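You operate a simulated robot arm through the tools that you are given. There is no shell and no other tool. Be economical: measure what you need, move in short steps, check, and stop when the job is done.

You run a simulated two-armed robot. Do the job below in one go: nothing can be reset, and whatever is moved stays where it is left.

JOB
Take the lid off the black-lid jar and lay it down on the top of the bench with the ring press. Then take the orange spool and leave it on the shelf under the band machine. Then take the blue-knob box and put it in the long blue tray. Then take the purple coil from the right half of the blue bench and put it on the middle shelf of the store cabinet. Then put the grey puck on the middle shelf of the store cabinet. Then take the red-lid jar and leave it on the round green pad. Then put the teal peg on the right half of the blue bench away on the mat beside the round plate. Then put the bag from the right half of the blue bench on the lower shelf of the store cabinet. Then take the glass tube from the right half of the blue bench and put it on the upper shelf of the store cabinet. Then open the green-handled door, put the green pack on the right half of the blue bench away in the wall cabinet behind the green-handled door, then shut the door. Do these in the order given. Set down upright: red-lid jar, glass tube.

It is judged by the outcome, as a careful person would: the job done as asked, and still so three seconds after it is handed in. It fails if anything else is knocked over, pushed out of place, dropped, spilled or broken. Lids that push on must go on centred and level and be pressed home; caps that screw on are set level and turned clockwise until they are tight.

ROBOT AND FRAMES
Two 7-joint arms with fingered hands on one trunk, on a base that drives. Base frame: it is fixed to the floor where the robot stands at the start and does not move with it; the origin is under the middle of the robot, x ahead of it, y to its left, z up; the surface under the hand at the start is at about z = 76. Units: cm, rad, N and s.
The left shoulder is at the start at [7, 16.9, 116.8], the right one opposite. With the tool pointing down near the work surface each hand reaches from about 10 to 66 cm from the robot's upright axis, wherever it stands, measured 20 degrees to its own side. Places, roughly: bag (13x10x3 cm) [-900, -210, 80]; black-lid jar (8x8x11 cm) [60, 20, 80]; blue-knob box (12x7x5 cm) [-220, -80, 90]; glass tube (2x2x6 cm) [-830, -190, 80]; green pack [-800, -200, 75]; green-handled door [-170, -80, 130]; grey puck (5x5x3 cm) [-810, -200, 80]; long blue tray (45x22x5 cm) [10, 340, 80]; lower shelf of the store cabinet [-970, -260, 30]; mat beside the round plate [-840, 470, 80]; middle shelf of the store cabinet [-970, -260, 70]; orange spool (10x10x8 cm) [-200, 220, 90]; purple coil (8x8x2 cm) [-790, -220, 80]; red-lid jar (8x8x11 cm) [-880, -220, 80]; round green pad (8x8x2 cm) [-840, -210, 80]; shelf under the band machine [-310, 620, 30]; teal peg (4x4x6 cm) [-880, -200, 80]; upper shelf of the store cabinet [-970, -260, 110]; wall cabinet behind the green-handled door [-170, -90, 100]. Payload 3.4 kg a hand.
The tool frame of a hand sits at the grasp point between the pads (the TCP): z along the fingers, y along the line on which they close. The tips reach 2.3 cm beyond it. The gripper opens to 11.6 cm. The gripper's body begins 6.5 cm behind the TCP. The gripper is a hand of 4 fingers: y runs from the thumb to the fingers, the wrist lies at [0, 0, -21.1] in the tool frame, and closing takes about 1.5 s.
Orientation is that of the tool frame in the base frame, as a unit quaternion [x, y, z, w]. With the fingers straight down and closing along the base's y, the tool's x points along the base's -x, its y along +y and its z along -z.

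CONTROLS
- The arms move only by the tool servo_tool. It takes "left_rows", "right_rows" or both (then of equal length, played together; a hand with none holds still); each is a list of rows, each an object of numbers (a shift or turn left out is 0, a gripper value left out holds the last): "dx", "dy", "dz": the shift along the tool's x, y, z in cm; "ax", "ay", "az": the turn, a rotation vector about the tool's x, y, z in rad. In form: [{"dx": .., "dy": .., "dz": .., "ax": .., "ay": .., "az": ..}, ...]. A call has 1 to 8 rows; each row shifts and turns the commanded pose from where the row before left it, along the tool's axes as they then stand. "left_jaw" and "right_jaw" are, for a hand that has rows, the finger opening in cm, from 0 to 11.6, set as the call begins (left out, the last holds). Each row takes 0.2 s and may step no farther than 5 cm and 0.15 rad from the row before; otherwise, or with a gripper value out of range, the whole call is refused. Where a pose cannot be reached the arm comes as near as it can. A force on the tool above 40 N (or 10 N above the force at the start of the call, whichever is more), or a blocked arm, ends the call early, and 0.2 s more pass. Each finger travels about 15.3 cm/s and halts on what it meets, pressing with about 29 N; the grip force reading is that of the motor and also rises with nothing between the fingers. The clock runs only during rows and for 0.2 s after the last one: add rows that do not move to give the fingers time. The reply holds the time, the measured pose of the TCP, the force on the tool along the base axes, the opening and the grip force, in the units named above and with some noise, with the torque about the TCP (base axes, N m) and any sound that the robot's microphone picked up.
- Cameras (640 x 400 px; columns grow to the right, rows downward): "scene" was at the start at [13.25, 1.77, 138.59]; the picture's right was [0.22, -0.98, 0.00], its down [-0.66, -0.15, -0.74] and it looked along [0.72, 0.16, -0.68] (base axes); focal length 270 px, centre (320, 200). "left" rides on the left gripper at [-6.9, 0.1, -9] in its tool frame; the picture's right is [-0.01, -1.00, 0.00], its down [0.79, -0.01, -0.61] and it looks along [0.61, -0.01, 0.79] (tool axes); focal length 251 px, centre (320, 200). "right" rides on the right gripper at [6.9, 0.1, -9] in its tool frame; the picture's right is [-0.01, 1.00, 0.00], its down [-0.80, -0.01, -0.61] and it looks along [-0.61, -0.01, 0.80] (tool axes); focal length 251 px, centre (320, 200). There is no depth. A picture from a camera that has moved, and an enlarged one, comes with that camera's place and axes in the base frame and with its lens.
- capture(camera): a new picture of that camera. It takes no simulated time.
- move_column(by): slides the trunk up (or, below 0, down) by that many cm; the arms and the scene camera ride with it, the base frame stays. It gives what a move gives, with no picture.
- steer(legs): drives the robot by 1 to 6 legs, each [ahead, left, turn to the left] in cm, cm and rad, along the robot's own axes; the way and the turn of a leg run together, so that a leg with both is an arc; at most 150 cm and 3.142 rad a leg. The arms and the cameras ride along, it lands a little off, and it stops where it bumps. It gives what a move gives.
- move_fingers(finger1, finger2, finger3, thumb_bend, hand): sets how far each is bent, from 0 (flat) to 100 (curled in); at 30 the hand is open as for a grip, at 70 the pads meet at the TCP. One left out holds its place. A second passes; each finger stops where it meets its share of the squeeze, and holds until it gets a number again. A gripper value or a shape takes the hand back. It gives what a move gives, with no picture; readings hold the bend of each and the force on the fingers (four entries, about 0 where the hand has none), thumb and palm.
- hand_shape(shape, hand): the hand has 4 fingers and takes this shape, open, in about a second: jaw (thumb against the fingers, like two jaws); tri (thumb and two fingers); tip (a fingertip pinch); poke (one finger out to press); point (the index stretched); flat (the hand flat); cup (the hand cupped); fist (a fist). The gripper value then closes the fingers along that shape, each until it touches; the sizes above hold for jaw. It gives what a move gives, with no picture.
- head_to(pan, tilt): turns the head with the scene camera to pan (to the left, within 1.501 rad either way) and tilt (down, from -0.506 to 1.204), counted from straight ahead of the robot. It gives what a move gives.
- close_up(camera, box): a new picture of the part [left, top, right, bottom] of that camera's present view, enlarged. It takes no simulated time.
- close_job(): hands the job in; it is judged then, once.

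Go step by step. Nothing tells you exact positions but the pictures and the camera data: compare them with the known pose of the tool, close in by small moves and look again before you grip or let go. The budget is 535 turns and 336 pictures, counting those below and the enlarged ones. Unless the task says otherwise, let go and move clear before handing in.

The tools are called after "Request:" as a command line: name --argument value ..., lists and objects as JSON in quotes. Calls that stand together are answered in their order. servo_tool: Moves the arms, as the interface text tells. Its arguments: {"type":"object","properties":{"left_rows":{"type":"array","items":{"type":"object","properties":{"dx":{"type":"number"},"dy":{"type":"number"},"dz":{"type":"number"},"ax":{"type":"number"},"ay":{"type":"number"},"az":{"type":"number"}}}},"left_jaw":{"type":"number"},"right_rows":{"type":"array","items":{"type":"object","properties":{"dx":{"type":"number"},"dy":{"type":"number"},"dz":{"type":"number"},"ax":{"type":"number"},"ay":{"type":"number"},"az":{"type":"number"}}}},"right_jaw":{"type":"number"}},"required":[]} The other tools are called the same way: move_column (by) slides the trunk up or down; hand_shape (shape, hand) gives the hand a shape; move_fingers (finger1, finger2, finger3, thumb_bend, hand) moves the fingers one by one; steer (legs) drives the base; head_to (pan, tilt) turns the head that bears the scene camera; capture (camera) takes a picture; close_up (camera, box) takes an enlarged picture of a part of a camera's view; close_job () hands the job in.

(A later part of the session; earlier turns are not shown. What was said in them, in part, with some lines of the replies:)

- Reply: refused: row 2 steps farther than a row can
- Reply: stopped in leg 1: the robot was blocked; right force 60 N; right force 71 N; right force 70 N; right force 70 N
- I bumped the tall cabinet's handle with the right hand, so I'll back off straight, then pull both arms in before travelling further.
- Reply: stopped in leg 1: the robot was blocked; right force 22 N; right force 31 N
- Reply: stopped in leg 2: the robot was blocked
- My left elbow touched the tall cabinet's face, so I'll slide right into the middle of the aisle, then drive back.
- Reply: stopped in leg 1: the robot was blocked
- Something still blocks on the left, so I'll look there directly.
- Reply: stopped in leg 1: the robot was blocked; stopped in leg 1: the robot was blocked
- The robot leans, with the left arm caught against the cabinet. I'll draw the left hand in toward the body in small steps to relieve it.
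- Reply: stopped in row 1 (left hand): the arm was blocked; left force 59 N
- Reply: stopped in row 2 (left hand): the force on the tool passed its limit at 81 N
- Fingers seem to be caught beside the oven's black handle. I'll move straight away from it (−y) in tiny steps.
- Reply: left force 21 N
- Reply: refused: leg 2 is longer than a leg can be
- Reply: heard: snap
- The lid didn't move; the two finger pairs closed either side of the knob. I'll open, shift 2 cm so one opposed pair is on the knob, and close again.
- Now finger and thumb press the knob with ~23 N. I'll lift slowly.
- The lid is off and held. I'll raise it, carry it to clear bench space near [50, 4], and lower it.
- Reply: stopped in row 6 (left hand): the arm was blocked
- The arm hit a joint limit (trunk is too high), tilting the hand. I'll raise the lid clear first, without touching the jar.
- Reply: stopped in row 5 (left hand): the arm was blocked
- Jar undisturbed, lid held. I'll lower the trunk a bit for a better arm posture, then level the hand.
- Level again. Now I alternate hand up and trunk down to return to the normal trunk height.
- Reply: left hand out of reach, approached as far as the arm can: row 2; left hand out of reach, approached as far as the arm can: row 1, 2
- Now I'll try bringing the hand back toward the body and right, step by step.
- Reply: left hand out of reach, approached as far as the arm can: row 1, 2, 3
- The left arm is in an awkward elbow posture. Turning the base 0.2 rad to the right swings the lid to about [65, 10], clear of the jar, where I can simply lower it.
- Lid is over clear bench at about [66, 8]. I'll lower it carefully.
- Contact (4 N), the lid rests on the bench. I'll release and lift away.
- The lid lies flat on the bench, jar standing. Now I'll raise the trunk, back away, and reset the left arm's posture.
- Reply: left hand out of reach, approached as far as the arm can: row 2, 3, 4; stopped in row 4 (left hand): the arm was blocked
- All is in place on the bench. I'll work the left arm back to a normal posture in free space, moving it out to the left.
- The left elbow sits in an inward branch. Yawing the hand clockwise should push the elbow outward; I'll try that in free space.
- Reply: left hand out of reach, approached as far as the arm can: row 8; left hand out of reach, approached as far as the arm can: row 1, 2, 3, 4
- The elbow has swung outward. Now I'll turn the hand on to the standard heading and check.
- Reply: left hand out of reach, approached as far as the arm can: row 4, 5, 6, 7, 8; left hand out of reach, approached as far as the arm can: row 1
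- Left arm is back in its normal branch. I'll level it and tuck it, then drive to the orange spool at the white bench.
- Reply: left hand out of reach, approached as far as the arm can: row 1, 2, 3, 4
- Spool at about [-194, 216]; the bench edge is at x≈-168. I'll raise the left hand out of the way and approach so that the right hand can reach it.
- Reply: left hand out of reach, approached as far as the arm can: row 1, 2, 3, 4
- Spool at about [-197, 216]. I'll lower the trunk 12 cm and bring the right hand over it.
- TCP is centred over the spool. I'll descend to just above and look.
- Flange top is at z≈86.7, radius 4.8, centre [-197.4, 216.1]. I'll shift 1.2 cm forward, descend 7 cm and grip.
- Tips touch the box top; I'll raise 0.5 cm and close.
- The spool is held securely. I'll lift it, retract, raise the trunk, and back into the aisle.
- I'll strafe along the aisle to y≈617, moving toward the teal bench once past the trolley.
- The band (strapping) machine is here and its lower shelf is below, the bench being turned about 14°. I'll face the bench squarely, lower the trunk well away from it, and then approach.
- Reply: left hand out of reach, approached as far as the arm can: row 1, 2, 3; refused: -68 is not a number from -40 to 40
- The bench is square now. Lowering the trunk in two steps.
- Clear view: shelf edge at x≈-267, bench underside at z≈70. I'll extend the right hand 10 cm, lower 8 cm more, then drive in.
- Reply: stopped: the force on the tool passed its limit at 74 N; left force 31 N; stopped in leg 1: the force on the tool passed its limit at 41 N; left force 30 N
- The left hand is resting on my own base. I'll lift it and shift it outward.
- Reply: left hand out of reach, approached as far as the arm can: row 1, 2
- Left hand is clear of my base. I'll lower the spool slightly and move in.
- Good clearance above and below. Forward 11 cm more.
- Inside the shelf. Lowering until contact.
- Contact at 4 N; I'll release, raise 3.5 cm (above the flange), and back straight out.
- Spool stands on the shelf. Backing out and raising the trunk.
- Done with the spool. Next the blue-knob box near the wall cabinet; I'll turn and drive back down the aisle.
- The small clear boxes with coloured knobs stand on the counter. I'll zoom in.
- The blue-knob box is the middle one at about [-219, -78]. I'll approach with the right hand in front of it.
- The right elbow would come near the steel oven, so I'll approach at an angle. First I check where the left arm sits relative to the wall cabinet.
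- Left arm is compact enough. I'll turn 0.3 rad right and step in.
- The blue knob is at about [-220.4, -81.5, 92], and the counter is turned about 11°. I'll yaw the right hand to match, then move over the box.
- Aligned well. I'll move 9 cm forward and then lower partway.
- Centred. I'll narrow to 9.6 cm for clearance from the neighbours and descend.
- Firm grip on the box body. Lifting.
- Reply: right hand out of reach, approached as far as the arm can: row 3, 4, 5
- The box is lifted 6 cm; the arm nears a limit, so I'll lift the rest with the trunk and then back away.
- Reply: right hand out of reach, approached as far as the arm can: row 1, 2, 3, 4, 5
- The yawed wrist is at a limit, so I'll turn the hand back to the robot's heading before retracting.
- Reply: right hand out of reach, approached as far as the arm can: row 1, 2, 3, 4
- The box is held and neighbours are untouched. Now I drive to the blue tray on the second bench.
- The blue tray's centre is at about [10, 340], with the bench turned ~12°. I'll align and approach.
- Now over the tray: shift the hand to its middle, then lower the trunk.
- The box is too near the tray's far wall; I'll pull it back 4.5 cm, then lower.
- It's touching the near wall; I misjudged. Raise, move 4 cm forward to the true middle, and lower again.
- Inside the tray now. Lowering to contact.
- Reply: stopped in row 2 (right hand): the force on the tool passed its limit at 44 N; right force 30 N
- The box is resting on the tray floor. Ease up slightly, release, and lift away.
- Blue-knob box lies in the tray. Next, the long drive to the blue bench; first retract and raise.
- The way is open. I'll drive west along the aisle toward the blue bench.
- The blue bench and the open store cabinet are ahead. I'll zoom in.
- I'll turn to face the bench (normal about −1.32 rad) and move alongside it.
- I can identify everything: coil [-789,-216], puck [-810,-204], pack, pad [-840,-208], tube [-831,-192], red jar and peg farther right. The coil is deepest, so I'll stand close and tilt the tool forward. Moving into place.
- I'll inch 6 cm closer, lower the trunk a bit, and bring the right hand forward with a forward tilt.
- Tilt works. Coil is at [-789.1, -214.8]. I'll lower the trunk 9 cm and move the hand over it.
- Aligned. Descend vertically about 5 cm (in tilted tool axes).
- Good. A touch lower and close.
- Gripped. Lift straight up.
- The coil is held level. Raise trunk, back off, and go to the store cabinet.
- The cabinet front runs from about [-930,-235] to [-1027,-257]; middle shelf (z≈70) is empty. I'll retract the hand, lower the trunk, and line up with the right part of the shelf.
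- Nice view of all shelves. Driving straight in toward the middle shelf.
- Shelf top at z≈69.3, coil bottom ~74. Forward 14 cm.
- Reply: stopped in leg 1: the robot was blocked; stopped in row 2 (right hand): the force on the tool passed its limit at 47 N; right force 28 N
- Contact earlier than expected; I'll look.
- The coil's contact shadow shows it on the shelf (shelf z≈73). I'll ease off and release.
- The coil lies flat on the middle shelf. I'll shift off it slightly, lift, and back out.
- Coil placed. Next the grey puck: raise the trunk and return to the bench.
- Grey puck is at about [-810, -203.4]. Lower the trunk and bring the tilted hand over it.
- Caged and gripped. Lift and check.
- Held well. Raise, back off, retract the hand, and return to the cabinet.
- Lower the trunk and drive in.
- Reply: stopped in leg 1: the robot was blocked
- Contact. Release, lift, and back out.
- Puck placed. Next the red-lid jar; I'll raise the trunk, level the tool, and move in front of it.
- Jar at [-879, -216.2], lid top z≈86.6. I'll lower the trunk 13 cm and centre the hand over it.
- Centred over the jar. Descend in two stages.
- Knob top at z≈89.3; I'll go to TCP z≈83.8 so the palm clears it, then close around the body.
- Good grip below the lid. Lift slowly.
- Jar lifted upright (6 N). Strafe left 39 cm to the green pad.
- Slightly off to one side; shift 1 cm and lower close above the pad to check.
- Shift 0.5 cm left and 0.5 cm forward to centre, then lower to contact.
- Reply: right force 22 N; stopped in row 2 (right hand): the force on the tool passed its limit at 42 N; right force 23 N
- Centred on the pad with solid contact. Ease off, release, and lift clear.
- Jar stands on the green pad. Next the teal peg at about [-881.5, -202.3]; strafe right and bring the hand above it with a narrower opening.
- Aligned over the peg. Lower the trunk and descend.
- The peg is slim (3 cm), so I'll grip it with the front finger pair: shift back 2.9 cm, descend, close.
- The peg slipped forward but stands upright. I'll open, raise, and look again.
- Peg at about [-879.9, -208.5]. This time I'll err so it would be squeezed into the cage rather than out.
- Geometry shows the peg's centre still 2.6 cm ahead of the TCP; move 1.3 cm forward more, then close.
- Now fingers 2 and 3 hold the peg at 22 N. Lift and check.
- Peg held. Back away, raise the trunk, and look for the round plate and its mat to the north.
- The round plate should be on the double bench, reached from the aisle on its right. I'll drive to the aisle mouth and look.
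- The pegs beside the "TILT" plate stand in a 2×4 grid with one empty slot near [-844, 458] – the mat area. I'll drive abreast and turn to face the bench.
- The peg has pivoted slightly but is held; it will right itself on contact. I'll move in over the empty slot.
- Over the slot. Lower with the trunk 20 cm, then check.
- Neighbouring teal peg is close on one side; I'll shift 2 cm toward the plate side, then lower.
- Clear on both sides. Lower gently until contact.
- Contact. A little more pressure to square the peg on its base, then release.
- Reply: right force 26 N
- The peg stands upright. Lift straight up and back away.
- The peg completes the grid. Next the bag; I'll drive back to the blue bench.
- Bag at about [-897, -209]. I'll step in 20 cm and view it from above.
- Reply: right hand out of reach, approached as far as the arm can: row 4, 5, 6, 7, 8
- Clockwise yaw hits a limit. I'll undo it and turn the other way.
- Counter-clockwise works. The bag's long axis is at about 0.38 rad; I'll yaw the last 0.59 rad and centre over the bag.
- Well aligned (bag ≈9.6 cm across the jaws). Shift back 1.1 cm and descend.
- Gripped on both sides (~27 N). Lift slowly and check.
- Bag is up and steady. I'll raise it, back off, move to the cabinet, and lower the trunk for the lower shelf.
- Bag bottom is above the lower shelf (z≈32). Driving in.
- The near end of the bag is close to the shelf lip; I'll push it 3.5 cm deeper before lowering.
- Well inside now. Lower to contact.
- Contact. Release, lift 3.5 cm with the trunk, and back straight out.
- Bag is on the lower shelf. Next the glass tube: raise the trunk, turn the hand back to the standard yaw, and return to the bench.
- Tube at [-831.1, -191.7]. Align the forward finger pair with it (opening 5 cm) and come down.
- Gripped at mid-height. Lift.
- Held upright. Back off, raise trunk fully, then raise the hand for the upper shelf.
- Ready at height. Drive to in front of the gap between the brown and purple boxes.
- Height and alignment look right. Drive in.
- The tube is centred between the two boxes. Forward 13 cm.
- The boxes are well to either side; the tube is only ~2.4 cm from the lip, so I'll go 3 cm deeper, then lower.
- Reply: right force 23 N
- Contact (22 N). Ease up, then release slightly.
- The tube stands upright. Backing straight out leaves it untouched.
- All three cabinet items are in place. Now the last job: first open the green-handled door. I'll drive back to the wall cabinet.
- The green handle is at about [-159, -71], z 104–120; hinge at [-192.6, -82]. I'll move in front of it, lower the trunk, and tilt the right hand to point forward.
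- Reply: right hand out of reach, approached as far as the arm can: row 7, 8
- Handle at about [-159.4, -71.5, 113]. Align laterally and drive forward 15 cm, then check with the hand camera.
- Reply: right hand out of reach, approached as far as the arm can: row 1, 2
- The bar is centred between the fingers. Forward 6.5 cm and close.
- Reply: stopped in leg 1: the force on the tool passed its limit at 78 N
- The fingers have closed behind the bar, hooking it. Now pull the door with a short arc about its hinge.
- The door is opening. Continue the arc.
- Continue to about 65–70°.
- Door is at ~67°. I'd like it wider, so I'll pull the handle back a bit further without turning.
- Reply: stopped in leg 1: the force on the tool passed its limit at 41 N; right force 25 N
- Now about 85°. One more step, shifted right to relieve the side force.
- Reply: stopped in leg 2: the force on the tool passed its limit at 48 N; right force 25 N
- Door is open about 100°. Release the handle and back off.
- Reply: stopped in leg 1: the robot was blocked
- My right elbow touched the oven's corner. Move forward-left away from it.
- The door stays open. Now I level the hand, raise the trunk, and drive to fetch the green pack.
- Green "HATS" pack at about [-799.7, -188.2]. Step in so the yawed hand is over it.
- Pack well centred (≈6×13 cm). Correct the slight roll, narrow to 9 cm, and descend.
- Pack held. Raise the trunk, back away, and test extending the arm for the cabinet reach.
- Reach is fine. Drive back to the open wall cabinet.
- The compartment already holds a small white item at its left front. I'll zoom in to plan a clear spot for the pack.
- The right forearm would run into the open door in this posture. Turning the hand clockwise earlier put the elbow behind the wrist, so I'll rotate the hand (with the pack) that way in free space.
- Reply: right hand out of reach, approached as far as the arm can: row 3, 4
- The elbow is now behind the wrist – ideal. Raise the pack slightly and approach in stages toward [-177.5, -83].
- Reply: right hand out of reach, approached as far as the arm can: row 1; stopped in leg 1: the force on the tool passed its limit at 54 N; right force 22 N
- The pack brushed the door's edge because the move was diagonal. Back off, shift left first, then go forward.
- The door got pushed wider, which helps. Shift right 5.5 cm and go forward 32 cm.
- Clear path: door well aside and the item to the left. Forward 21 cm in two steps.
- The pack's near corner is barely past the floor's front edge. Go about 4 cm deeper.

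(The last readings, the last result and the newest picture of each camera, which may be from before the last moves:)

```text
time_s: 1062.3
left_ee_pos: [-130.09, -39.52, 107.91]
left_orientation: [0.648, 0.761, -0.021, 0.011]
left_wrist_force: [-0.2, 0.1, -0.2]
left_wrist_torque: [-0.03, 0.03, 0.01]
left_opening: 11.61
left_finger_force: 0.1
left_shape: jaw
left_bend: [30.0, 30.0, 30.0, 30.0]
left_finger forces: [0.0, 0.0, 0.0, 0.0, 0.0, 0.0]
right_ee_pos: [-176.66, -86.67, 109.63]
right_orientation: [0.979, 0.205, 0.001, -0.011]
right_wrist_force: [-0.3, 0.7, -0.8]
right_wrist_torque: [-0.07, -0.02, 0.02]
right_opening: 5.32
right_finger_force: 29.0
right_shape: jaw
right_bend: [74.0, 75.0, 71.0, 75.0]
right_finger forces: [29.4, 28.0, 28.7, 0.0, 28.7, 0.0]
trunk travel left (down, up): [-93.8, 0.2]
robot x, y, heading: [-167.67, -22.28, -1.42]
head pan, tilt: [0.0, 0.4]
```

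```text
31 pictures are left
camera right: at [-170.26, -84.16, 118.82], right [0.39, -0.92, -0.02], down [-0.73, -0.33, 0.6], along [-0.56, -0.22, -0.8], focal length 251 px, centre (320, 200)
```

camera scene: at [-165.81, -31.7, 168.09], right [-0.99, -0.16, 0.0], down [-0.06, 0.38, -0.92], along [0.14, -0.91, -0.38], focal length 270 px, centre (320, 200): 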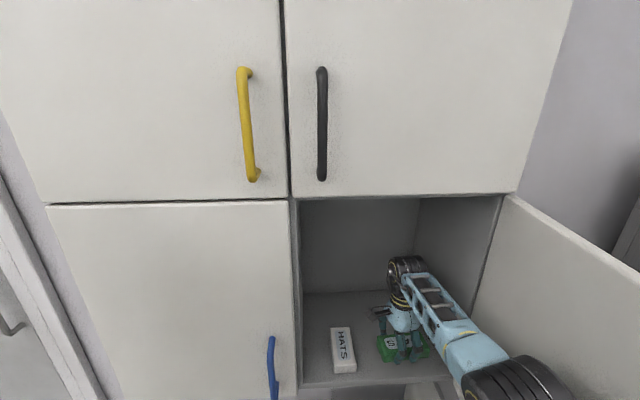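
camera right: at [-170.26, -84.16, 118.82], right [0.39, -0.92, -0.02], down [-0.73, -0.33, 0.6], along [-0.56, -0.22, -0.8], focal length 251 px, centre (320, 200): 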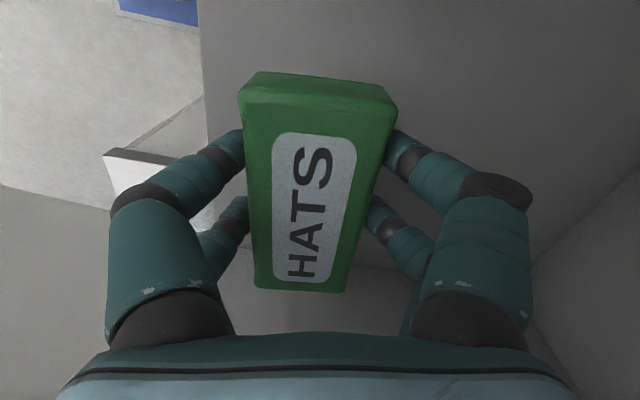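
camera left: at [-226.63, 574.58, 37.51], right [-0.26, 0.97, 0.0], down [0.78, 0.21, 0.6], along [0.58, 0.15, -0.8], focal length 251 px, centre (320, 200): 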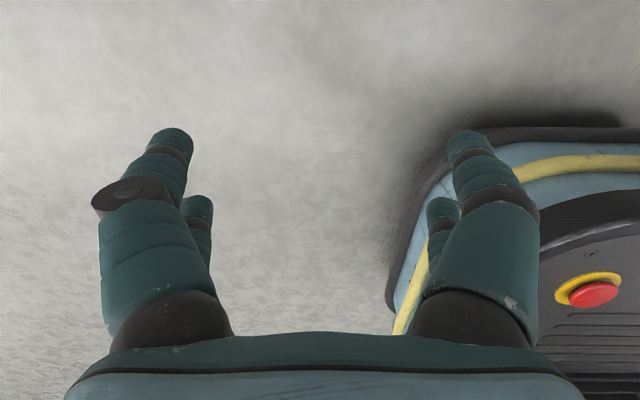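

Good, fully inside now. Lower to the floor.

Request:
servo_tool --right_rows '[{"dz": 0.7}, {"dz": 0.7}, {"dz": 0.5}, {}]'

Request:
servo_tool --right_rows '[{"dz": 0.4}, {"dz": 0.4}, {}]'

```text
time_s: 1063.3
left_ee_pos: [-129.92, -40.24, 107.66]
left_orientation: [0.648, 0.761, -0.018, 0.009]
left_wrist_force: [0.0, -0.3, -0.1]
left_wrist_torque: [-0.02, 0.02, 0.01]
left_opening: 11.59
left_finger_force: 0.1
left_shape: jaw
left_bend: [30.0, 30.0, 30.0, 30.0]
left_finger forces: [0.0, 0.0, 0.0, 0.0, 0.1, 0.1]
right_ee_pos: [-176.46, -87.21, 107.39]
right_orientation: [0.978, 0.206, 0.001, -0.015]
right_wrist_force: [0.3, 0.3, -1.7]
right_wrist_torque: [-0.03, 0.0, 0.03]
right_opening: 5.3
right_finger_force: 29.3
right_shape: jaw
right_bend: [74.0, 75.0, 71.0, 75.0]
right_finger forces: [29.4, 28.1, 28.7, 0.0, 28.9, 0.0]
trunk travel left (down, up): [-93.8, 0.2]
robot x, y, heading: [-167.61, -22.26, -1.416]
head pan, tilt: [0.0, 0.4]
```

```text
time_s: 1064.1
left_ee_pos: [-130.08, -40.15, 107.7]
left_orientation: [0.647, 0.762, -0.019, 0.008]
left_wrist_force: [0.1, -0.9, -0.7]
left_wrist_torque: [0.01, 0.01, 0.01]
left_opening: 11.59
left_finger_force: 0.0
left_shape: jaw
left_bend: [30.0, 30.0, 30.0, 30.0]
left_finger forces: [0.1, 0.0, 0.0, 0.0, 0.0, 0.0]
right_ee_pos: [-176.59, -86.85, 106.75]
right_orientation: [0.979, 0.205, 0.002, -0.014]
right_wrist_force: [-0.7, -0.2, -0.8]
right_wrist_torque: [-0.03, 0.0, 0.01]
right_opening: 5.33
right_finger_force: 28.7
right_shape: jaw
right_bend: [74.0, 75.0, 71.0, 75.0]
right_finger forces: [29.4, 28.1, 28.7, 0.0, 28.8, 0.0]
trunk travel left (down, up): [-93.8, 0.2]
robot x, y, heading: [-167.45, -22.97, -1.414]
head pan, tilt: [0.0, 0.4]
```

Request:
servo_tool --right_rows '[{"dz": 0.35}, {"dz": 0.35}, {}]'

Request:
servo_tool --right_rows '[{"dz": 0.35}, {"dz": 0.35}, {}]'

Request:
servo_tool --right_rows '[{"dz": 0.35}, {"dz": 0.35}, {}]'

```text
time_s: 1064.9
left_ee_pos: [-129.89, -40.25, 107.79]
left_orientation: [0.648, 0.761, -0.018, 0.009]
left_wrist_force: [-0.4, -0.6, 1.3]
left_wrist_torque: [0.03, -0.01, 0.0]
left_opening: 11.6
left_finger_force: 0.1
left_shape: jaw
left_bend: [30.0, 30.0, 30.0, 30.0]
left_finger forces: [0.0, 0.0, 0.0, 0.0, 0.1, 0.0]
right_ee_pos: [-176.76, -86.62, 106.02]
right_orientation: [0.979, 0.205, 0.002, -0.013]
right_wrist_force: [-0.6, -0.7, -0.8]
right_wrist_torque: [0.04, -0.03, -0.04]
right_opening: 5.34
right_finger_force: 28.7
right_shape: jaw
right_bend: [74.0, 75.0, 71.0, 75.0]
right_finger forces: [29.4, 28.2, 28.7, 0.0, 28.8, 0.0]
right hand out of reach, approached as far as the arm can: row 1
trunk travel left (down, up): [-93.8, 0.2]
robot x, y, heading: [-167.32, -22.37, -1.415]
head pan, tilt: [0.0, 0.4]
```

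```text
time_s: 1065.7
left_ee_pos: [-130.0, -40.13, 107.75]
left_orientation: [0.648, 0.761, -0.019, 0.008]
left_wrist_force: [0.4, 0.8, -0.2]
left_wrist_torque: [0.01, 0.0, 0.02]
left_opening: 11.61
left_finger_force: 0.1
left_shape: jaw
left_bend: [30.0, 30.0, 30.0, 30.0]
left_finger forces: [0.1, 0.0, 0.0, 0.0, 0.1, 0.0]
right_ee_pos: [-176.76, -86.54, 105.35]
right_orientation: [0.979, 0.205, 0.002, -0.014]
right_wrist_force: [-0.1, 0.0, -0.9]
right_wrist_torque: [-0.01, -0.02, 0.01]
right_opening: 5.33
right_finger_force: 28.9
right_shape: jaw
right_bend: [74.0, 75.0, 71.0, 75.0]
right_finger forces: [29.5, 28.1, 28.7, 0.1, 28.8, 0.0]
trunk travel left (down, up): [-93.8, 0.2]
robot x, y, heading: [-167.26, -22.31, -1.415]
head pan, tilt: [0.0, 0.4]
```

```text
time_s: 1066.5
left_ee_pos: [-130.05, -40.0, 107.8]
left_orientation: [0.648, 0.761, -0.019, 0.008]
left_wrist_force: [0.0, 0.7, 0.2]
left_wrist_torque: [0.0, 0.0, 0.0]
left_opening: 11.58
left_finger_force: 0.1
left_shape: jaw
left_bend: [30.0, 30.0, 30.0, 30.0]
left_finger forces: [0.0, 0.0, 0.1, 0.1, 0.2, 0.0]
right_ee_pos: [-176.91, -86.24, 104.88]
right_orientation: [0.979, 0.204, 0.0, -0.014]
right_wrist_force: [0.4, 0.3, 1.0]
right_wrist_torque: [-0.07, 0.1, 0.0]
right_opening: 5.31
right_finger_force: 29.4
right_shape: jaw
right_bend: [74.0, 75.0, 71.0, 75.0]
right_finger forces: [29.2, 28.4, 28.9, 0.0, 28.6, 0.1]
right hand out of reach, approached as far as the arm can: row 1
trunk travel left (down, up): [-93.8, 0.2]
robot x, y, heading: [-167.62, -22.29, -1.411]
head pan, tilt: [0.0, 0.4]
```

Request:
servo_tool --right_rows '[{"dz": 0.3}, {"dz": 0.2}, {}]'

Request:
capture --camera "right"

```text
time_s: 1067.3
left_ee_pos: [-130.07, -39.97, 107.74]
left_orientation: [0.648, 0.761, -0.019, 0.009]
left_wrist_force: [-0.5, -0.4, -0.6]
left_wrist_torque: [0.02, -0.01, 0.02]
left_opening: 11.61
left_finger_force: 0.0
left_shape: jaw
left_bend: [30.0, 30.0, 30.0, 30.0]
left_finger forces: [0.1, 0.0, 0.0, 0.1, 0.0, 0.0]
right_ee_pos: [-176.98, -86.18, 104.59]
right_orientation: [0.979, 0.205, 0.002, -0.011]
right_wrist_force: [-1.2, -8.5, 23.8]
right_wrist_torque: [-0.73, -0.12, -0.09]
right_opening: 5.18
right_finger_force: 29.0
right_shape: jaw
right_bend: [74.0, 75.0, 72.0, 75.0]
right_finger forces: [31.2, 31.0, 27.8, 0.0, 27.1, 0.1]
trunk travel left (down, up): [-93.8, 0.2]
robot x, y, heading: [-167.71, -22.45, -1.416]
head pan, tilt: [0.0, 0.4]
```

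```text
30 pictures are left
camera right: at [-170.54, -83.62, 113.68], right [0.39, -0.92, -0.02], down [-0.73, -0.33, 0.6], along [-0.56, -0.22, -0.8], focal length 251 px, centre (320, 200)
```

right: 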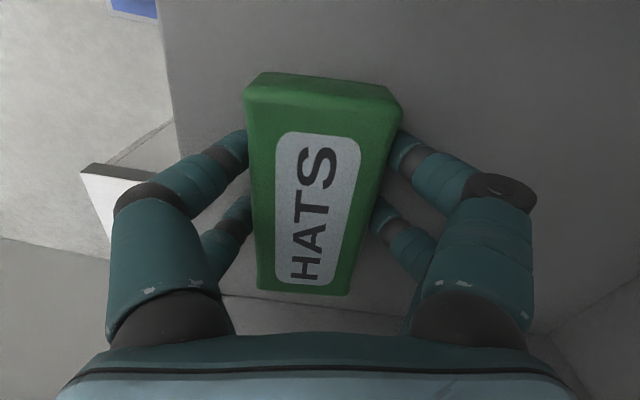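

Contact is firm. Release and lift the hand off.

Request:
servo_tool --right_rows '[{"dz": -0.2}, {}, {}, {}, {}]' --right_jaw 8.5

Request:
servo_tool --right_rows '[{"dz": -1}, {"dz": -1}, {"dz": -1}, {"dz": -1}, {"dz": -1}, {"dz": -1}, {}]'

Request:
capture --camera "right"

```text
time_s: 1068.5
left_ee_pos: [-130.03, -40.09, 107.76]
left_orientation: [0.648, 0.762, -0.018, 0.008]
left_wrist_force: [-0.1, 0.4, 0.3]
left_wrist_torque: [0.05, 0.01, 0.0]
left_opening: 11.6
left_finger_force: 0.0
left_shape: jaw
left_bend: [30.0, 30.0, 30.0, 30.0]
left_finger forces: [0.1, 0.0, 0.1, 0.1, 0.2, 0.0]
right_ee_pos: [-176.91, -86.23, 104.46]
right_orientation: [0.979, 0.205, 0.002, -0.013]
right_wrist_force: [-0.9, 0.1, 1.3]
right_wrist_torque: [-0.04, -0.01, 0.01]
right_opening: 8.43
right_finger_force: 0.1
right_shape: jaw
right_bend: [64.0, 66.0, 64.0, 64.0]
right_finger forces: [0.0, 1.5, 0.0, 0.0, 0.0, 0.1]
trunk travel left (down, up): [-93.8, 0.2]
robot x, y, heading: [-167.2, -22.72, -1.413]
head pan, tilt: [0.0, 0.4]
```

```text
time_s: 1070.1
left_ee_pos: [-130.07, -40.11, 107.65]
left_orientation: [0.648, 0.762, -0.018, 0.009]
left_wrist_force: [-0.7, 0.3, 0.3]
left_wrist_torque: [-0.03, -0.02, -0.02]
left_opening: 11.59
left_finger_force: 0.0
left_shape: jaw
left_bend: [30.0, 30.0, 30.0, 30.0]
left_finger forces: [0.1, 0.0, 0.0, 0.0, 0.1, 0.1]
right_ee_pos: [-177.17, -87.36, 110.33]
right_orientation: [0.978, 0.207, 0.003, -0.016]
right_wrist_force: [-0.9, -0.2, 0.3]
right_wrist_torque: [0.01, -0.01, 0.01]
right_opening: 8.47
right_finger_force: 0.0
right_shape: jaw
right_bend: [64.0, 64.0, 64.0, 64.0]
right_finger forces: [0.0, 0.0, 0.0, 0.0, 0.0, 0.0]
right hand out of reach, approached as far as the arm can: row 4, 6
trunk travel left (down, up): [-93.8, 0.2]
robot x, y, heading: [-167.33, -22.3, -1.412]
head pan, tilt: [0.0, 0.4]
```

```text
29 pictures are left
camera right: at [-170.66, -84.85, 119.43], right [0.4, -0.92, -0.03], down [-0.73, -0.33, 0.6], along [-0.56, -0.22, -0.8], focal length 251 px, centre (320, 200)
```

right: 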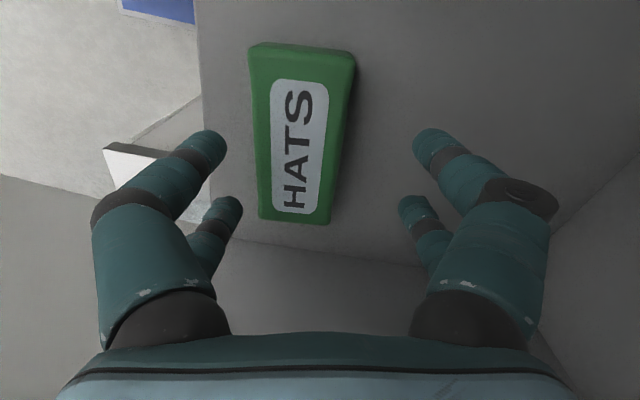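

The pack lies flat inside. Now back out clear of the door.

Request:
steer --legs '[[-62, 0, 0]]'

Request:
servo_tool --right_rows '[{}, {}, {}, {}]' --right_jaw 0

Request:
capture --camera "scene"

```text
time_s: 1073.5
left_ee_pos: [-139.74, 21.23, 107.65]
left_orientation: [0.646, 0.763, -0.017, 0.007]
left_wrist_force: [-0.5, 0.1, -0.9]
left_wrist_torque: [0.0, 0.0, -0.01]
left_opening: 11.59
left_finger_force: 0.0
left_shape: jaw
left_bend: [30.0, 30.0, 30.0, 30.0]
left_finger forces: [0.0, 0.0, 0.0, 0.0, 0.0, 0.0]
right_ee_pos: [-186.65, -26.12, 110.17]
right_orientation: [0.978, 0.208, 0.003, -0.016]
right_wrist_force: [0.1, -0.2, 0.1]
right_wrist_torque: [0.01, 0.03, -0.02]
right_opening: 8.49
right_finger_force: 0.0
right_shape: jaw
right_bend: [64.0, 64.0, 64.0, 64.0]
right_finger forces: [0.1, 0.0, 0.0, 0.1, 0.0, 0.0]
trunk travel left (down, up): [-93.8, 0.2]
robot x, y, heading: [-177.37, 39.03, -1.405]
head pan, tilt: [0.0, 0.4]
```

```text
time_s: 1074.5
left_ee_pos: [-139.78, 21.44, 107.72]
left_orientation: [0.646, 0.763, -0.02, 0.009]
left_wrist_force: [-0.7, 0.3, 0.5]
left_wrist_torque: [0.0, -0.01, 0.0]
left_opening: 11.58
left_finger_force: 0.0
left_shape: jaw
left_bend: [30.0, 30.0, 30.0, 30.0]
left_finger forces: [0.0, 0.1, 0.1, 0.1, 0.0, 0.0]
right_ee_pos: [-186.69, -25.92, 110.33]
right_orientation: [0.978, 0.209, 0.002, -0.016]
right_wrist_force: [0.2, 0.7, -0.5]
right_wrist_torque: [0.0, 0.0, 0.01]
right_opening: 0.01
right_finger_force: 29.1
right_shape: jaw
right_bend: [63.0, 63.0, 63.0, 63.0]
right_finger forces: [0.0, 0.0, 0.1, 0.0, 0.1, 0.1]
trunk travel left (down, up): [-93.8, 0.2]
robot x, y, heading: [-177.1, 38.83, -1.41]
head pan, tilt: [0.0, 0.4]
```

```text
28 pictures are left
camera scene: at [-174.8, 24.77, 167.99], right [-0.99, -0.16, 0.0], down [-0.06, 0.38, -0.92], along [0.15, -0.91, -0.39], focal length 270 px, centre (320, 200)
```

scene: 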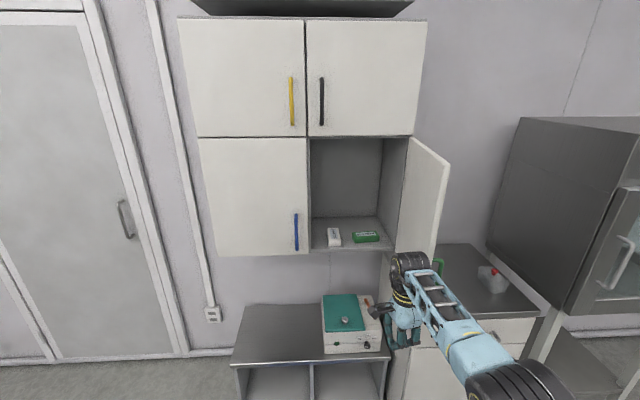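

Pack sits neatly beside the white item. Now move the closed hand around to the outer side of the door.

Request:
steer --legs '[[0, -40, 0], [22, 0, 0]]'

Request:
capture --camera "scene"

```text
time_s: 1078.3
left_ee_pos: [-175.18, -6.41, 107.88]
left_orientation: [0.644, 0.764, -0.019, 0.01]
left_wrist_force: [-0.7, -0.6, 0.2]
left_wrist_torque: [0.0, 0.01, -0.02]
left_opening: 11.58
left_finger_force: 0.1
left_shape: jaw
left_bend: [30.0, 30.0, 30.0, 30.0]
left_finger forces: [0.1, 0.1, 0.1, 0.0, 0.0, 0.1]
right_ee_pos: [-221.63, -53.87, 110.39]
right_orientation: [0.978, 0.21, 0.002, -0.013]
right_wrist_force: [0.2, 0.3, 0.6]
right_wrist_torque: [-0.02, -0.02, 0.02]
right_opening: 0.0
right_finger_force: 29.2
right_shape: jaw
right_bend: [63.0, 63.0, 63.0, 63.0]
right_finger forces: [0.0, 0.0, 0.0, 0.0, 0.1, 0.0]
trunk travel left (down, up): [-93.8, 0.2]
robot x, y, heading: [-212.36, 10.68, -1.407]
head pan, tilt: [0.0, 0.4]
```

```text
27 pictures are left
camera scene: at [-210.03, -2.98, 168.04], right [-0.99, -0.16, 0.0], down [-0.06, 0.38, -0.92], along [0.15, -0.91, -0.39], focal length 270 px, centre (320, 200)
```

scene: 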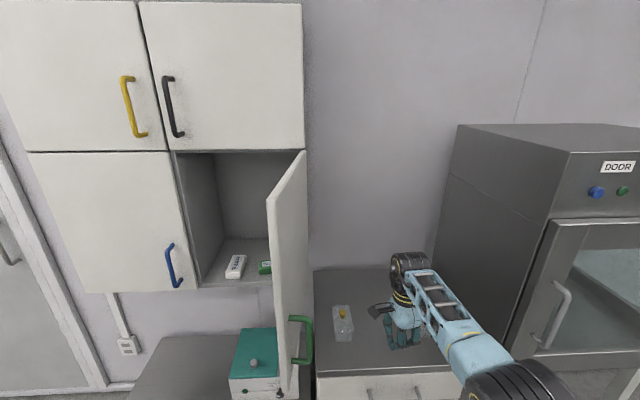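

The hand is on the outer side. Sweep left to start closing the door.

Request:
steer --legs '[[0, 33, 0]]'

Request:
capture --camera "scene"

```text
time_s: 1080.1
left_ee_pos: [-152.1, -3.1, 108.11]
left_orientation: [0.644, 0.765, -0.016, 0.01]
left_wrist_force: [-0.1, 0.4, -0.1]
left_wrist_torque: [0.02, -0.02, -0.03]
left_opening: 11.58
left_finger_force: 0.2
left_shape: jaw
left_bend: [30.0, 30.0, 30.0, 30.0]
left_finger forces: [0.0, 0.1, 0.0, 0.1, 0.0, 0.0]
right_ee_pos: [-198.74, -51.03, 110.47]
right_orientation: [0.978, 0.206, 0.006, -0.009]
right_wrist_force: [-1.6, -10.9, 0.2]
right_wrist_torque: [1.16, -0.18, -0.74]
right_opening: 0.02
right_finger_force: 28.8
right_shape: jaw
right_bend: [63.0, 63.0, 63.0, 63.0]
right_finger forces: [0.0, 0.0, 0.0, 0.0, 0.0, 0.1]
trunk travel left (down, up): [-93.8, 0.2]
robot x, y, heading: [-188.59, 14.51, -1.406]
head pan, tilt: [0.0, 0.4]
stopped in leg 1: the robot was blocked; the commanded pose is now the measured one
```

```text
26 pictures are left
camera scene: at [-187.46, -0.11, 167.95], right [-0.99, -0.16, -0.01], down [-0.06, 0.39, -0.92], along [0.15, -0.91, -0.39], focal length 270 px, centre (320, 200)
```

scene: 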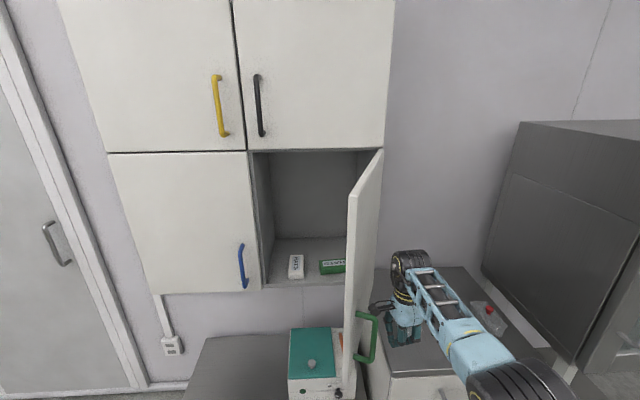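

Request:
steer --legs '[[-3, 0, 0]]'

Request:
capture --camera "right"

```text
time_s: 1080.8
left_ee_pos: [-151.13, -2.31, 107.61]
left_orientation: [0.644, 0.765, -0.017, 0.006]
left_wrist_force: [0.5, 0.0, 0.2]
left_wrist_torque: [0.0, 0.01, 0.01]
left_opening: 11.59
left_finger_force: 0.1
left_shape: jaw
left_bend: [30.0, 30.0, 30.0, 30.0]
left_finger forces: [0.0, 0.0, 0.1, 0.1, 0.0, 0.0]
right_ee_pos: [-197.8, -50.91, 111.18]
right_orientation: [0.979, 0.203, 0.002, 0.0]
right_wrist_force: [-0.2, -21.7, 3.7]
right_wrist_torque: [2.15, -0.31, -1.52]
right_opening: 0.02
right_finger_force: 28.9
right_shape: jaw
right_bend: [63.0, 63.0, 63.0, 63.0]
right_finger forces: [0.0, 0.0, 0.1, 0.1, 0.0, 0.0]
trunk travel left (down, up): [-93.8, 0.2]
robot x, y, heading: [-188.7, 15.23, -1.404]
head pan, tilt: [0.0, 0.4]
stopped in leg 1: the robot was blocked; the commanded pose is now the measured one
```

```text
25 pictures are left
camera right: at [-191.38, -48.29, 120.18], right [0.39, -0.92, 0.0], down [-0.74, -0.31, 0.6], along [-0.56, -0.23, -0.8], focal length 251 px, centre (320, 200)
```

right: 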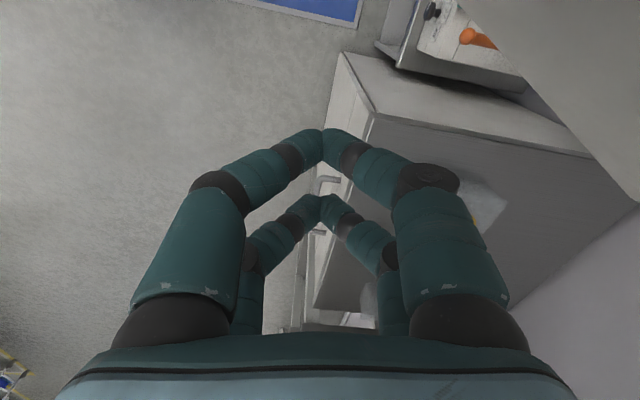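

The hand's camera bracket caught on the handle. I'll disengage to the right, then push nearer the door's free edge.

Request:
steer --legs '[[0, -9, 0]]'

Request:
steer --legs '[[-8.5, 0, 0]]'

Request:
capture --camera "scene"

```text
time_s: 1081.9
left_ee_pos: [-159.65, -3.33, 107.48]
left_orientation: [0.643, 0.765, -0.021, 0.006]
left_wrist_force: [0.6, 0.2, -0.2]
left_wrist_torque: [0.02, 0.0, 0.04]
left_opening: 11.6
left_finger_force: 0.1
left_shape: jaw
left_bend: [30.0, 30.0, 30.0, 30.0]
left_finger forces: [0.1, 0.0, 0.1, 0.0, 0.0, 0.0]
right_ee_pos: [-206.05, -51.84, 111.38]
right_orientation: [0.979, 0.205, 0.0, -0.001]
right_wrist_force: [1.1, 0.0, 0.2]
right_wrist_torque: [-0.02, 0.01, -0.01]
right_opening: 0.01
right_finger_force: 29.0
right_shape: jaw
right_bend: [63.0, 63.0, 63.0, 63.0]
right_finger forces: [0.0, 0.0, 0.1, 0.0, 0.0, 0.1]
trunk travel left (down, up): [-93.8, 0.2]
robot x, y, heading: [-197.56, 13.71, -1.4]
head pan, tilt: [0.0, 0.4]
```

```text
time_s: 1083.0
left_ee_pos: [-161.4, 4.19, 107.63]
left_orientation: [0.644, 0.765, -0.016, 0.005]
left_wrist_force: [0.1, 0.0, -0.3]
left_wrist_torque: [0.02, 0.0, -0.01]
left_opening: 11.62
left_finger_force: 0.0
left_shape: jaw
left_bend: [30.0, 30.0, 30.0, 30.0]
left_finger forces: [0.1, 0.0, 0.0, 0.0, 0.0, 0.1]
right_ee_pos: [-208.01, -44.35, 110.76]
right_orientation: [0.979, 0.204, 0.003, -0.005]
right_wrist_force: [0.2, -0.7, -0.4]
right_wrist_torque: [0.03, 0.01, 0.01]
right_opening: 0.0
right_finger_force: 28.7
right_shape: jaw
right_bend: [63.0, 63.0, 63.0, 63.0]
right_finger forces: [0.1, 0.0, 0.1, 0.1, 0.1, 0.1]
trunk travel left (down, up): [-93.8, 0.2]
robot x, y, heading: [-199.44, 22.47, -1.403]
head pan, tilt: [0.0, 0.4]
```

```text
24 pictures are left
camera scene: at [-196.38, 6.81, 167.87], right [-0.99, -0.17, 0.0], down [-0.07, 0.39, -0.92], along [0.15, -0.91, -0.4], focal length 270 px, centre (320, 200)
```

scene: 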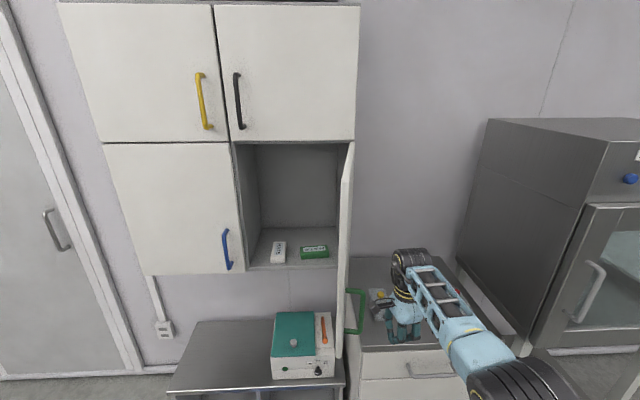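

Request:
steer --legs '[[2, 14, 0]]'

Request:
steer --legs '[[7, 13, 0]]'

Request:
capture --camera "scene"

```text
time_s: 1084.4
left_ee_pos: [-147.64, 5.22, 107.83]
left_orientation: [0.643, 0.765, -0.017, 0.01]
left_wrist_force: [-0.1, 0.4, -0.8]
left_wrist_torque: [-0.01, 0.0, -0.05]
left_opening: 11.59
left_finger_force: 0.1
left_shape: jaw
left_bend: [30.0, 30.0, 30.0, 30.0]
left_finger forces: [0.0, 0.0, 0.0, 0.1, 0.0, 0.0]
right_ee_pos: [-194.25, -43.35, 111.23]
right_orientation: [0.979, 0.204, 0.004, 0.0]
right_wrist_force: [-0.1, 0.3, 0.7]
right_wrist_torque: [0.0, 0.01, 0.01]
right_opening: 0.0
right_finger_force: 29.5
right_shape: jaw
right_bend: [60.0, 63.0, 63.0, 63.0]
right_finger forces: [0.0, 0.0, 0.0, 0.0, 0.0, 0.0]
trunk travel left (down, up): [-93.8, 0.2]
robot x, y, heading: [-184.69, 22.71, -1.406]
head pan, tilt: [0.0, 0.4]
```

```text
time_s: 1085.7
left_ee_pos: [-133.75, 0.52, 107.94]
left_orientation: [0.644, 0.765, -0.018, 0.009]
left_wrist_force: [0.0, -0.4, 0.0]
left_wrist_torque: [0.0, -0.01, 0.0]
left_opening: 11.61
left_finger_force: 0.1
left_shape: jaw
left_bend: [30.0, 30.0, 30.0, 30.0]
left_finger forces: [0.1, 0.0, 0.1, 0.1, 0.0, 0.0]
right_ee_pos: [-180.43, -47.9, 111.29]
right_orientation: [0.979, 0.203, 0.005, -0.001]
right_wrist_force: [-0.3, 0.9, -0.3]
right_wrist_torque: [-0.03, -0.04, 0.02]
right_opening: 0.01
right_finger_force: 29.0
right_shape: jaw
right_bend: [60.0, 63.0, 63.0, 63.0]
right_finger forces: [0.1, 0.0, 0.0, 0.0, 0.0, 0.0]
trunk travel left (down, up): [-93.8, 0.2]
robot x, y, heading: [-171.1, 17.07, -1.406]
head pan, tilt: [0.0, 0.4]
```

```text
23 pictures are left
camera scene: at [-168.93, 3.66, 168.01], right [-0.99, -0.17, 0.0], down [-0.06, 0.38, -0.92], along [0.15, -0.91, -0.39], focal length 270 px, centre (320, 200)
```

scene: 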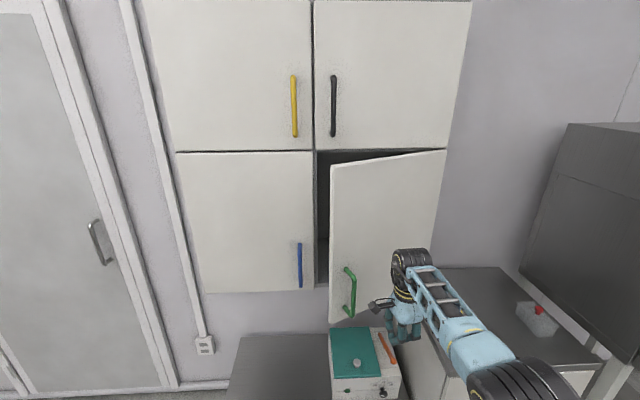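

The door has swung nearly shut (about 30°). Move the hand in front of its free edge and push it closed.

Request:
steer --legs '[[5, 22, 0]]'

Request:
steer --legs '[[12, 0, 0]]'

Request:
capture --camera "scene"

```text
time_s: 1087.4
left_ee_pos: [-111.32, -0.94, 107.81]
left_orientation: [0.645, 0.764, -0.017, 0.01]
left_wrist_force: [0.4, -0.6, 1.0]
left_wrist_torque: [0.01, -0.02, 0.0]
left_opening: 11.6
left_finger_force: 0.1
left_shape: jaw
left_bend: [30.0, 30.0, 30.0, 30.0]
left_finger forces: [0.0, 0.0, 0.0, 0.1, 0.1, 0.0]
right_ee_pos: [-158.07, -49.24, 111.17]
right_orientation: [0.979, 0.203, 0.004, -0.001]
right_wrist_force: [-0.4, -0.3, -0.4]
right_wrist_torque: [0.0, -0.04, 0.0]
right_opening: 0.0
right_finger_force: 28.8
right_shape: jaw
right_bend: [60.0, 63.0, 63.0, 63.0]
right_finger forces: [0.0, 0.0, 0.0, 0.0, 0.0, 0.0]
trunk travel left (down, up): [-93.8, 0.2]
robot x, y, heading: [-148.44, 16.49, -1.406]
head pan, tilt: [0.0, 0.4]
```

```text
time_s: 1088.7
left_ee_pos: [-109.24, -12.52, 107.89]
left_orientation: [0.644, 0.764, -0.019, 0.009]
left_wrist_force: [0.9, 1.0, 0.4]
left_wrist_torque: [-0.02, 0.0, 0.0]
left_opening: 11.62
left_finger_force: 0.1
left_shape: jaw
left_bend: [30.0, 30.0, 30.0, 30.0]
left_finger forces: [0.0, 0.0, 0.1, 0.1, 0.0, 0.1]
right_ee_pos: [-155.82, -60.82, 111.34]
right_orientation: [0.979, 0.203, 0.002, 0.001]
right_wrist_force: [-0.9, 0.1, 0.1]
right_wrist_torque: [0.02, -0.02, 0.02]
right_opening: 0.0
right_finger_force: 29.3
right_shape: jaw
right_bend: [60.0, 63.0, 63.0, 63.0]
right_finger forces: [0.1, 0.0, 0.0, 0.0, 0.0, 0.0]
trunk travel left (down, up): [-93.8, 0.2]
robot x, y, heading: [-146.55, 4.64, -1.399]
head pan, tilt: [0.0, 0.4]
```

```text
22 pictures are left
camera scene: at [-144.21, -9.09, 168.04], right [-0.99, -0.16, 0.0], down [-0.06, 0.38, -0.92], along [0.15, -0.91, -0.39], focal length 270 px, centre (320, 200)
```

scene: 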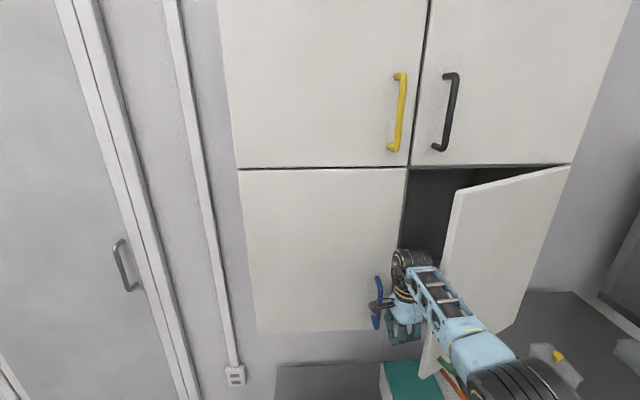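

I'm past the door's edge; back up, shift right, and push from the outer face.

Request:
steer --legs '[[-17, 0, 0]]'

Request:
steer --legs '[[0, -14, 0]]'

Request:
capture --camera "scene"

```text
time_s: 1090.1
left_ee_pos: [-111.8, 3.59, 107.66]
left_orientation: [0.644, 0.764, -0.016, 0.006]
left_wrist_force: [0.8, -0.2, 0.2]
left_wrist_torque: [0.03, 0.03, 0.03]
left_opening: 11.61
left_finger_force: 0.1
left_shape: jaw
left_bend: [30.0, 30.0, 30.0, 30.0]
left_finger forces: [0.0, 0.0, 0.0, 0.0, 0.1, 0.0]
right_ee_pos: [-158.5, -44.71, 110.96]
right_orientation: [0.979, 0.203, 0.003, -0.003]
right_wrist_force: [0.3, -0.1, 0.8]
right_wrist_torque: [0.03, 0.02, 0.01]
right_opening: 0.0
right_finger_force: 29.3
right_shape: jaw
right_bend: [60.0, 63.0, 63.0, 63.0]
right_finger forces: [0.1, 0.0, 0.0, 0.0, 0.1, 0.1]
trunk travel left (down, up): [-93.8, 0.2]
robot x, y, heading: [-149.08, 21.32, -1.406]
head pan, tilt: [0.0, 0.4]
```

```text
time_s: 1091.5
left_ee_pos: [-125.44, 1.73, 107.59]
left_orientation: [0.644, 0.765, -0.019, 0.007]
left_wrist_force: [-0.3, 0.1, 0.0]
left_wrist_torque: [-0.02, 0.01, 0.03]
left_opening: 11.6
left_finger_force: 0.0
left_shape: jaw
left_bend: [30.0, 30.0, 30.0, 30.0]
left_finger forces: [0.0, 0.0, 0.1, 0.0, 0.0, 0.1]
right_ee_pos: [-172.09, -46.68, 111.24]
right_orientation: [0.979, 0.203, 0.001, -0.001]
right_wrist_force: [-0.1, -1.1, 0.3]
right_wrist_torque: [-0.05, 0.01, -0.02]
right_opening: 0.01
right_finger_force: 29.1
right_shape: jaw
right_bend: [60.0, 63.0, 63.0, 63.0]
right_finger forces: [0.0, 0.0, 0.0, 0.0, 0.1, 0.1]
trunk travel left (down, up): [-93.8, 0.2]
robot x, y, heading: [-163.06, 19.09, -1.401]
head pan, tilt: [0.0, 0.4]
```

```text
21 pictures are left
camera scene: at [-160.27, 4.8, 167.98], right [-0.99, -0.16, 0.0], down [-0.07, 0.38, -0.92], along [0.15, -0.91, -0.39], focal length 270 px, centre (320, 200)
```

scene: 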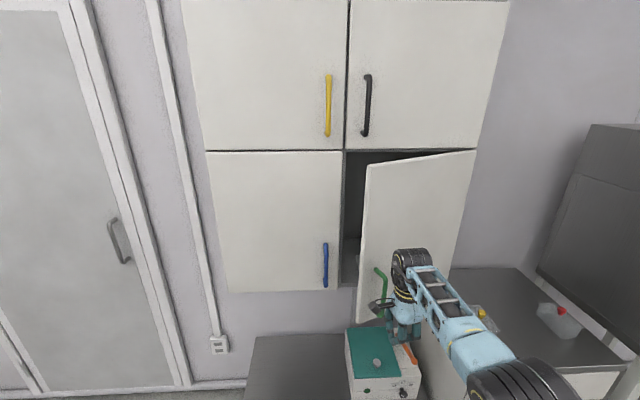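

Now on the outer face. Push forward to close.

Request:
steer --legs '[[14, 0, 0]]'

Request:
capture --camera "scene"

```text
time_s: 1092.8
left_ee_pos: [-123.34, -11.77, 107.85]
left_orientation: [0.645, 0.764, -0.021, 0.008]
left_wrist_force: [0.1, 0.6, -0.4]
left_wrist_torque: [-0.03, 0.02, 0.02]
left_opening: 11.6
left_finger_force: 0.0
left_shape: jaw
left_bend: [30.0, 30.0, 30.0, 30.0]
left_finger forces: [0.0, 0.0, 0.0, 0.0, 0.1, 0.1]
right_ee_pos: [-170.04, -60.15, 111.28]
right_orientation: [0.979, 0.203, 0.003, 0.0]
right_wrist_force: [0.9, -0.8, -0.4]
right_wrist_torque: [-0.01, -0.03, -0.02]
right_opening: 0.02
right_finger_force: 29.5
right_shape: jaw
right_bend: [59.0, 63.0, 63.0, 63.0]
right_finger forces: [0.0, 0.1, 0.0, 0.1, 0.0, 0.0]
trunk travel left (down, up): [-93.8, 0.2]
robot x, y, heading: [-161.04, 5.2, -1.406]
head pan, tilt: [0.0, 0.4]
```

```text
20 pictures are left
camera scene: at [-158.41, -8.47, 168.03], right [-0.99, -0.17, 0.0], down [-0.06, 0.38, -0.92], along [0.15, -0.91, -0.39], focal length 270 px, centre (320, 200)
```

scene: 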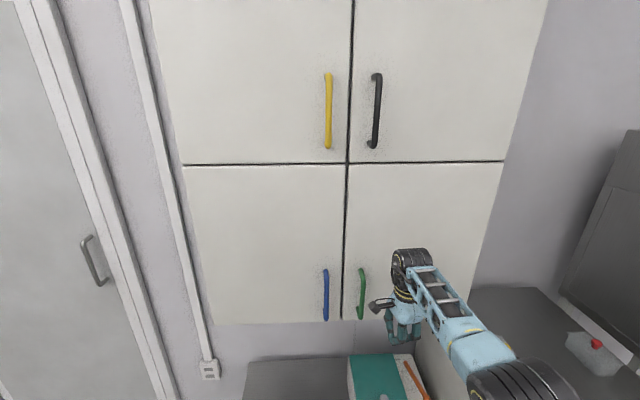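

The door swung shut. I'll zoom in to check that it is flush.

Request:
close_up --camera "scene" --box '[290, 140, 530, 330]'

```text
2.11 times, centred on (410, 235) of scene
camera zoom: at [-158.41, -8.47, 168.03], right [-0.99, -0.17, 0.0], down [-0.06, 0.38, -0.92], along [0.15, -0.91, -0.39], focal length 569 px, centre (130, 126)
```

zoom: 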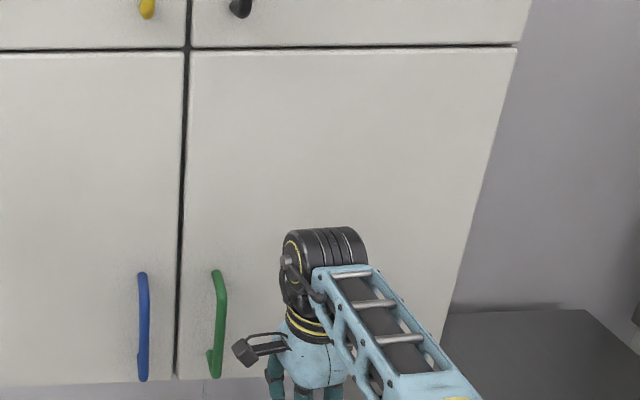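

It looks flush; I'll give it a gentle push to be sure it's fully shut.

Request:
steer --legs '[[9, 0, 0]]'

Request:
steer --legs '[[4, 0, 0]]'

```text
time_s: 1094.0
left_ee_pos: [-121.85, -21.16, 107.72]
left_orientation: [0.645, 0.764, -0.018, 0.007]
left_wrist_force: [0.1, -0.7, -0.4]
left_wrist_torque: [0.04, -0.02, 0.03]
left_opening: 11.57
left_finger_force: 0.0
left_shape: jaw
left_bend: [30.0, 30.0, 30.0, 30.0]
left_finger forces: [0.0, 0.1, 0.0, 0.0, 0.1, 0.0]
right_ee_pos: [-168.82, -69.32, 110.96]
right_orientation: [0.979, 0.206, 0.002, -0.008]
right_wrist_force: [1.0, -0.5, -0.5]
right_wrist_torque: [0.01, 0.01, 0.0]
right_opening: 0.0
right_finger_force: 29.2
right_shape: jaw
right_bend: [60.0, 63.0, 63.0, 63.0]
right_finger forces: [0.0, 0.1, 0.0, 0.1, 0.1, 0.0]
trunk travel left (down, up): [-93.8, 0.2]
robot x, y, heading: [-159.35, -3.62, -1.406]
head pan, tilt: [0.0, 0.4]
stopped in leg 1: the force on the tool passed its limit at 96 N (the readings are from after the stop); the commanded pose is now the measured one
```

```text
time_s: 1094.9
left_ee_pos: [-121.7, -22.75, 107.83]
left_orientation: [0.645, 0.764, -0.021, 0.011]
left_wrist_force: [-0.4, 0.4, 0.5]
left_wrist_torque: [-0.01, -0.01, 0.01]
left_opening: 11.59
left_finger_force: 0.0
left_shape: jaw
left_bend: [30.0, 30.0, 30.0, 30.0]
left_finger forces: [0.0, 0.0, 0.1, 0.0, 0.0, 0.0]
right_ee_pos: [-168.5, -70.4, 111.43]
right_orientation: [0.979, 0.205, 0.001, -0.012]
right_wrist_force: [-5.8, 24.1, 10.9]
right_wrist_torque: [-1.3, -0.16, -0.29]
right_opening: 0.0
right_finger_force: 28.8
right_shape: jaw
right_bend: [60.0, 56.0, 62.0, 63.0]
right_finger forces: [0.1, 19.4, 0.1, 0.0, 0.0, 5.4]
trunk travel left (down, up): [-93.8, 0.2]
robot x, y, heading: [-158.94, -6.43, -1.412]
head pan, tilt: [0.0, 0.4]
stopped in leg 1: the force on the tool passed its limit at 66 N (the readings are from after the stop); the commanded pose is now the measured one
```

Firm contact with the shut door. Back away and take a final look.

Request:
steer --legs '[[-50, 0, 0]]'

Request:
capture --camera "scene"

Request:
close_up --camera "scene" --box '[180, 0, 440, 270]'

```text
time_s: 1097.9
left_ee_pos: [-129.53, 25.74, 107.55]
left_orientation: [0.644, 0.765, -0.018, 0.007]
left_wrist_force: [-0.3, 0.8, 0.6]
left_wrist_torque: [-0.02, 0.01, -0.03]
left_opening: 11.61
left_finger_force: 0.1
left_shape: jaw
left_bend: [30.0, 30.0, 30.0, 30.0]
left_finger forces: [0.1, 0.0, 0.0, 0.0, 0.0, 0.0]
right_ee_pos: [-176.53, -21.95, 110.79]
right_orientation: [0.978, 0.207, 0.003, -0.016]
right_wrist_force: [0.7, -0.6, -0.7]
right_wrist_torque: [-0.01, 0.0, 0.01]
right_opening: 0.0
right_finger_force: 29.1
right_shape: jaw
right_bend: [60.0, 61.0, 62.0, 63.0]
right_finger forces: [0.0, 0.0, 0.1, 0.0, 0.0, 0.0]
trunk travel left (down, up): [-93.8, 0.2]
robot x, y, heading: [-167.04, 43.28, -1.405]
head pan, tilt: [0.0, 0.4]
```

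```text
18 pictures are left
camera scene: at [-164.65, 28.84, 167.96], right [-0.99, -0.16, 0.0], down [-0.06, 0.39, -0.92], along [0.15, -0.91, -0.39], focal length 270 px, centre (320, 200)
```

scene: 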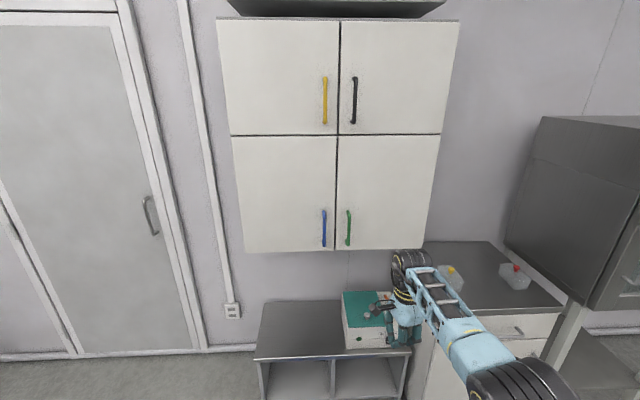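

```text
1.48 times, centred on (310, 135) of scene
camera zoom: at [-164.65, 28.84, 167.96], right [-0.99, -0.16, 0.0], down [-0.06, 0.39, -0.92], along [0.15, -0.91, -0.39], focal length 400 px, centre (335, 296)
```

zoom: 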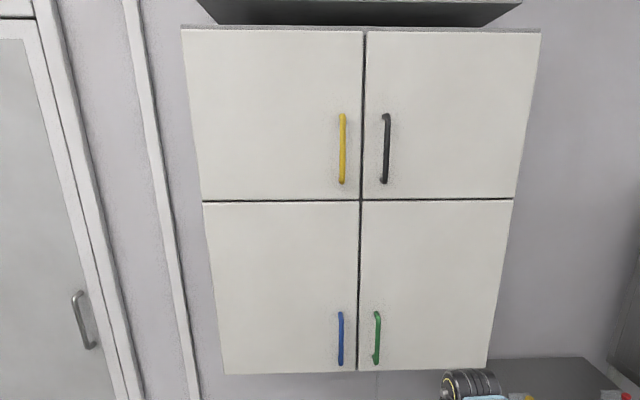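

The door is shut flush and both hands are empty and clear, so I'm handing the job in.

Request:
close_job

```text
The job is handed in.
```

All ten tasks were done in the order given and the job is handed in; the green-handled door is shut, and both hands are empty and clear.

During the drives and while opening the door, my arms bumped the tall drying cabinet, the bench-top oven's handle and the steel oven by the counter. Pictures taken afterwards showed nothing out of place around them. A snap sounded while I was first gripping the black-lid jar's knob, and the lid then lifted off whole.
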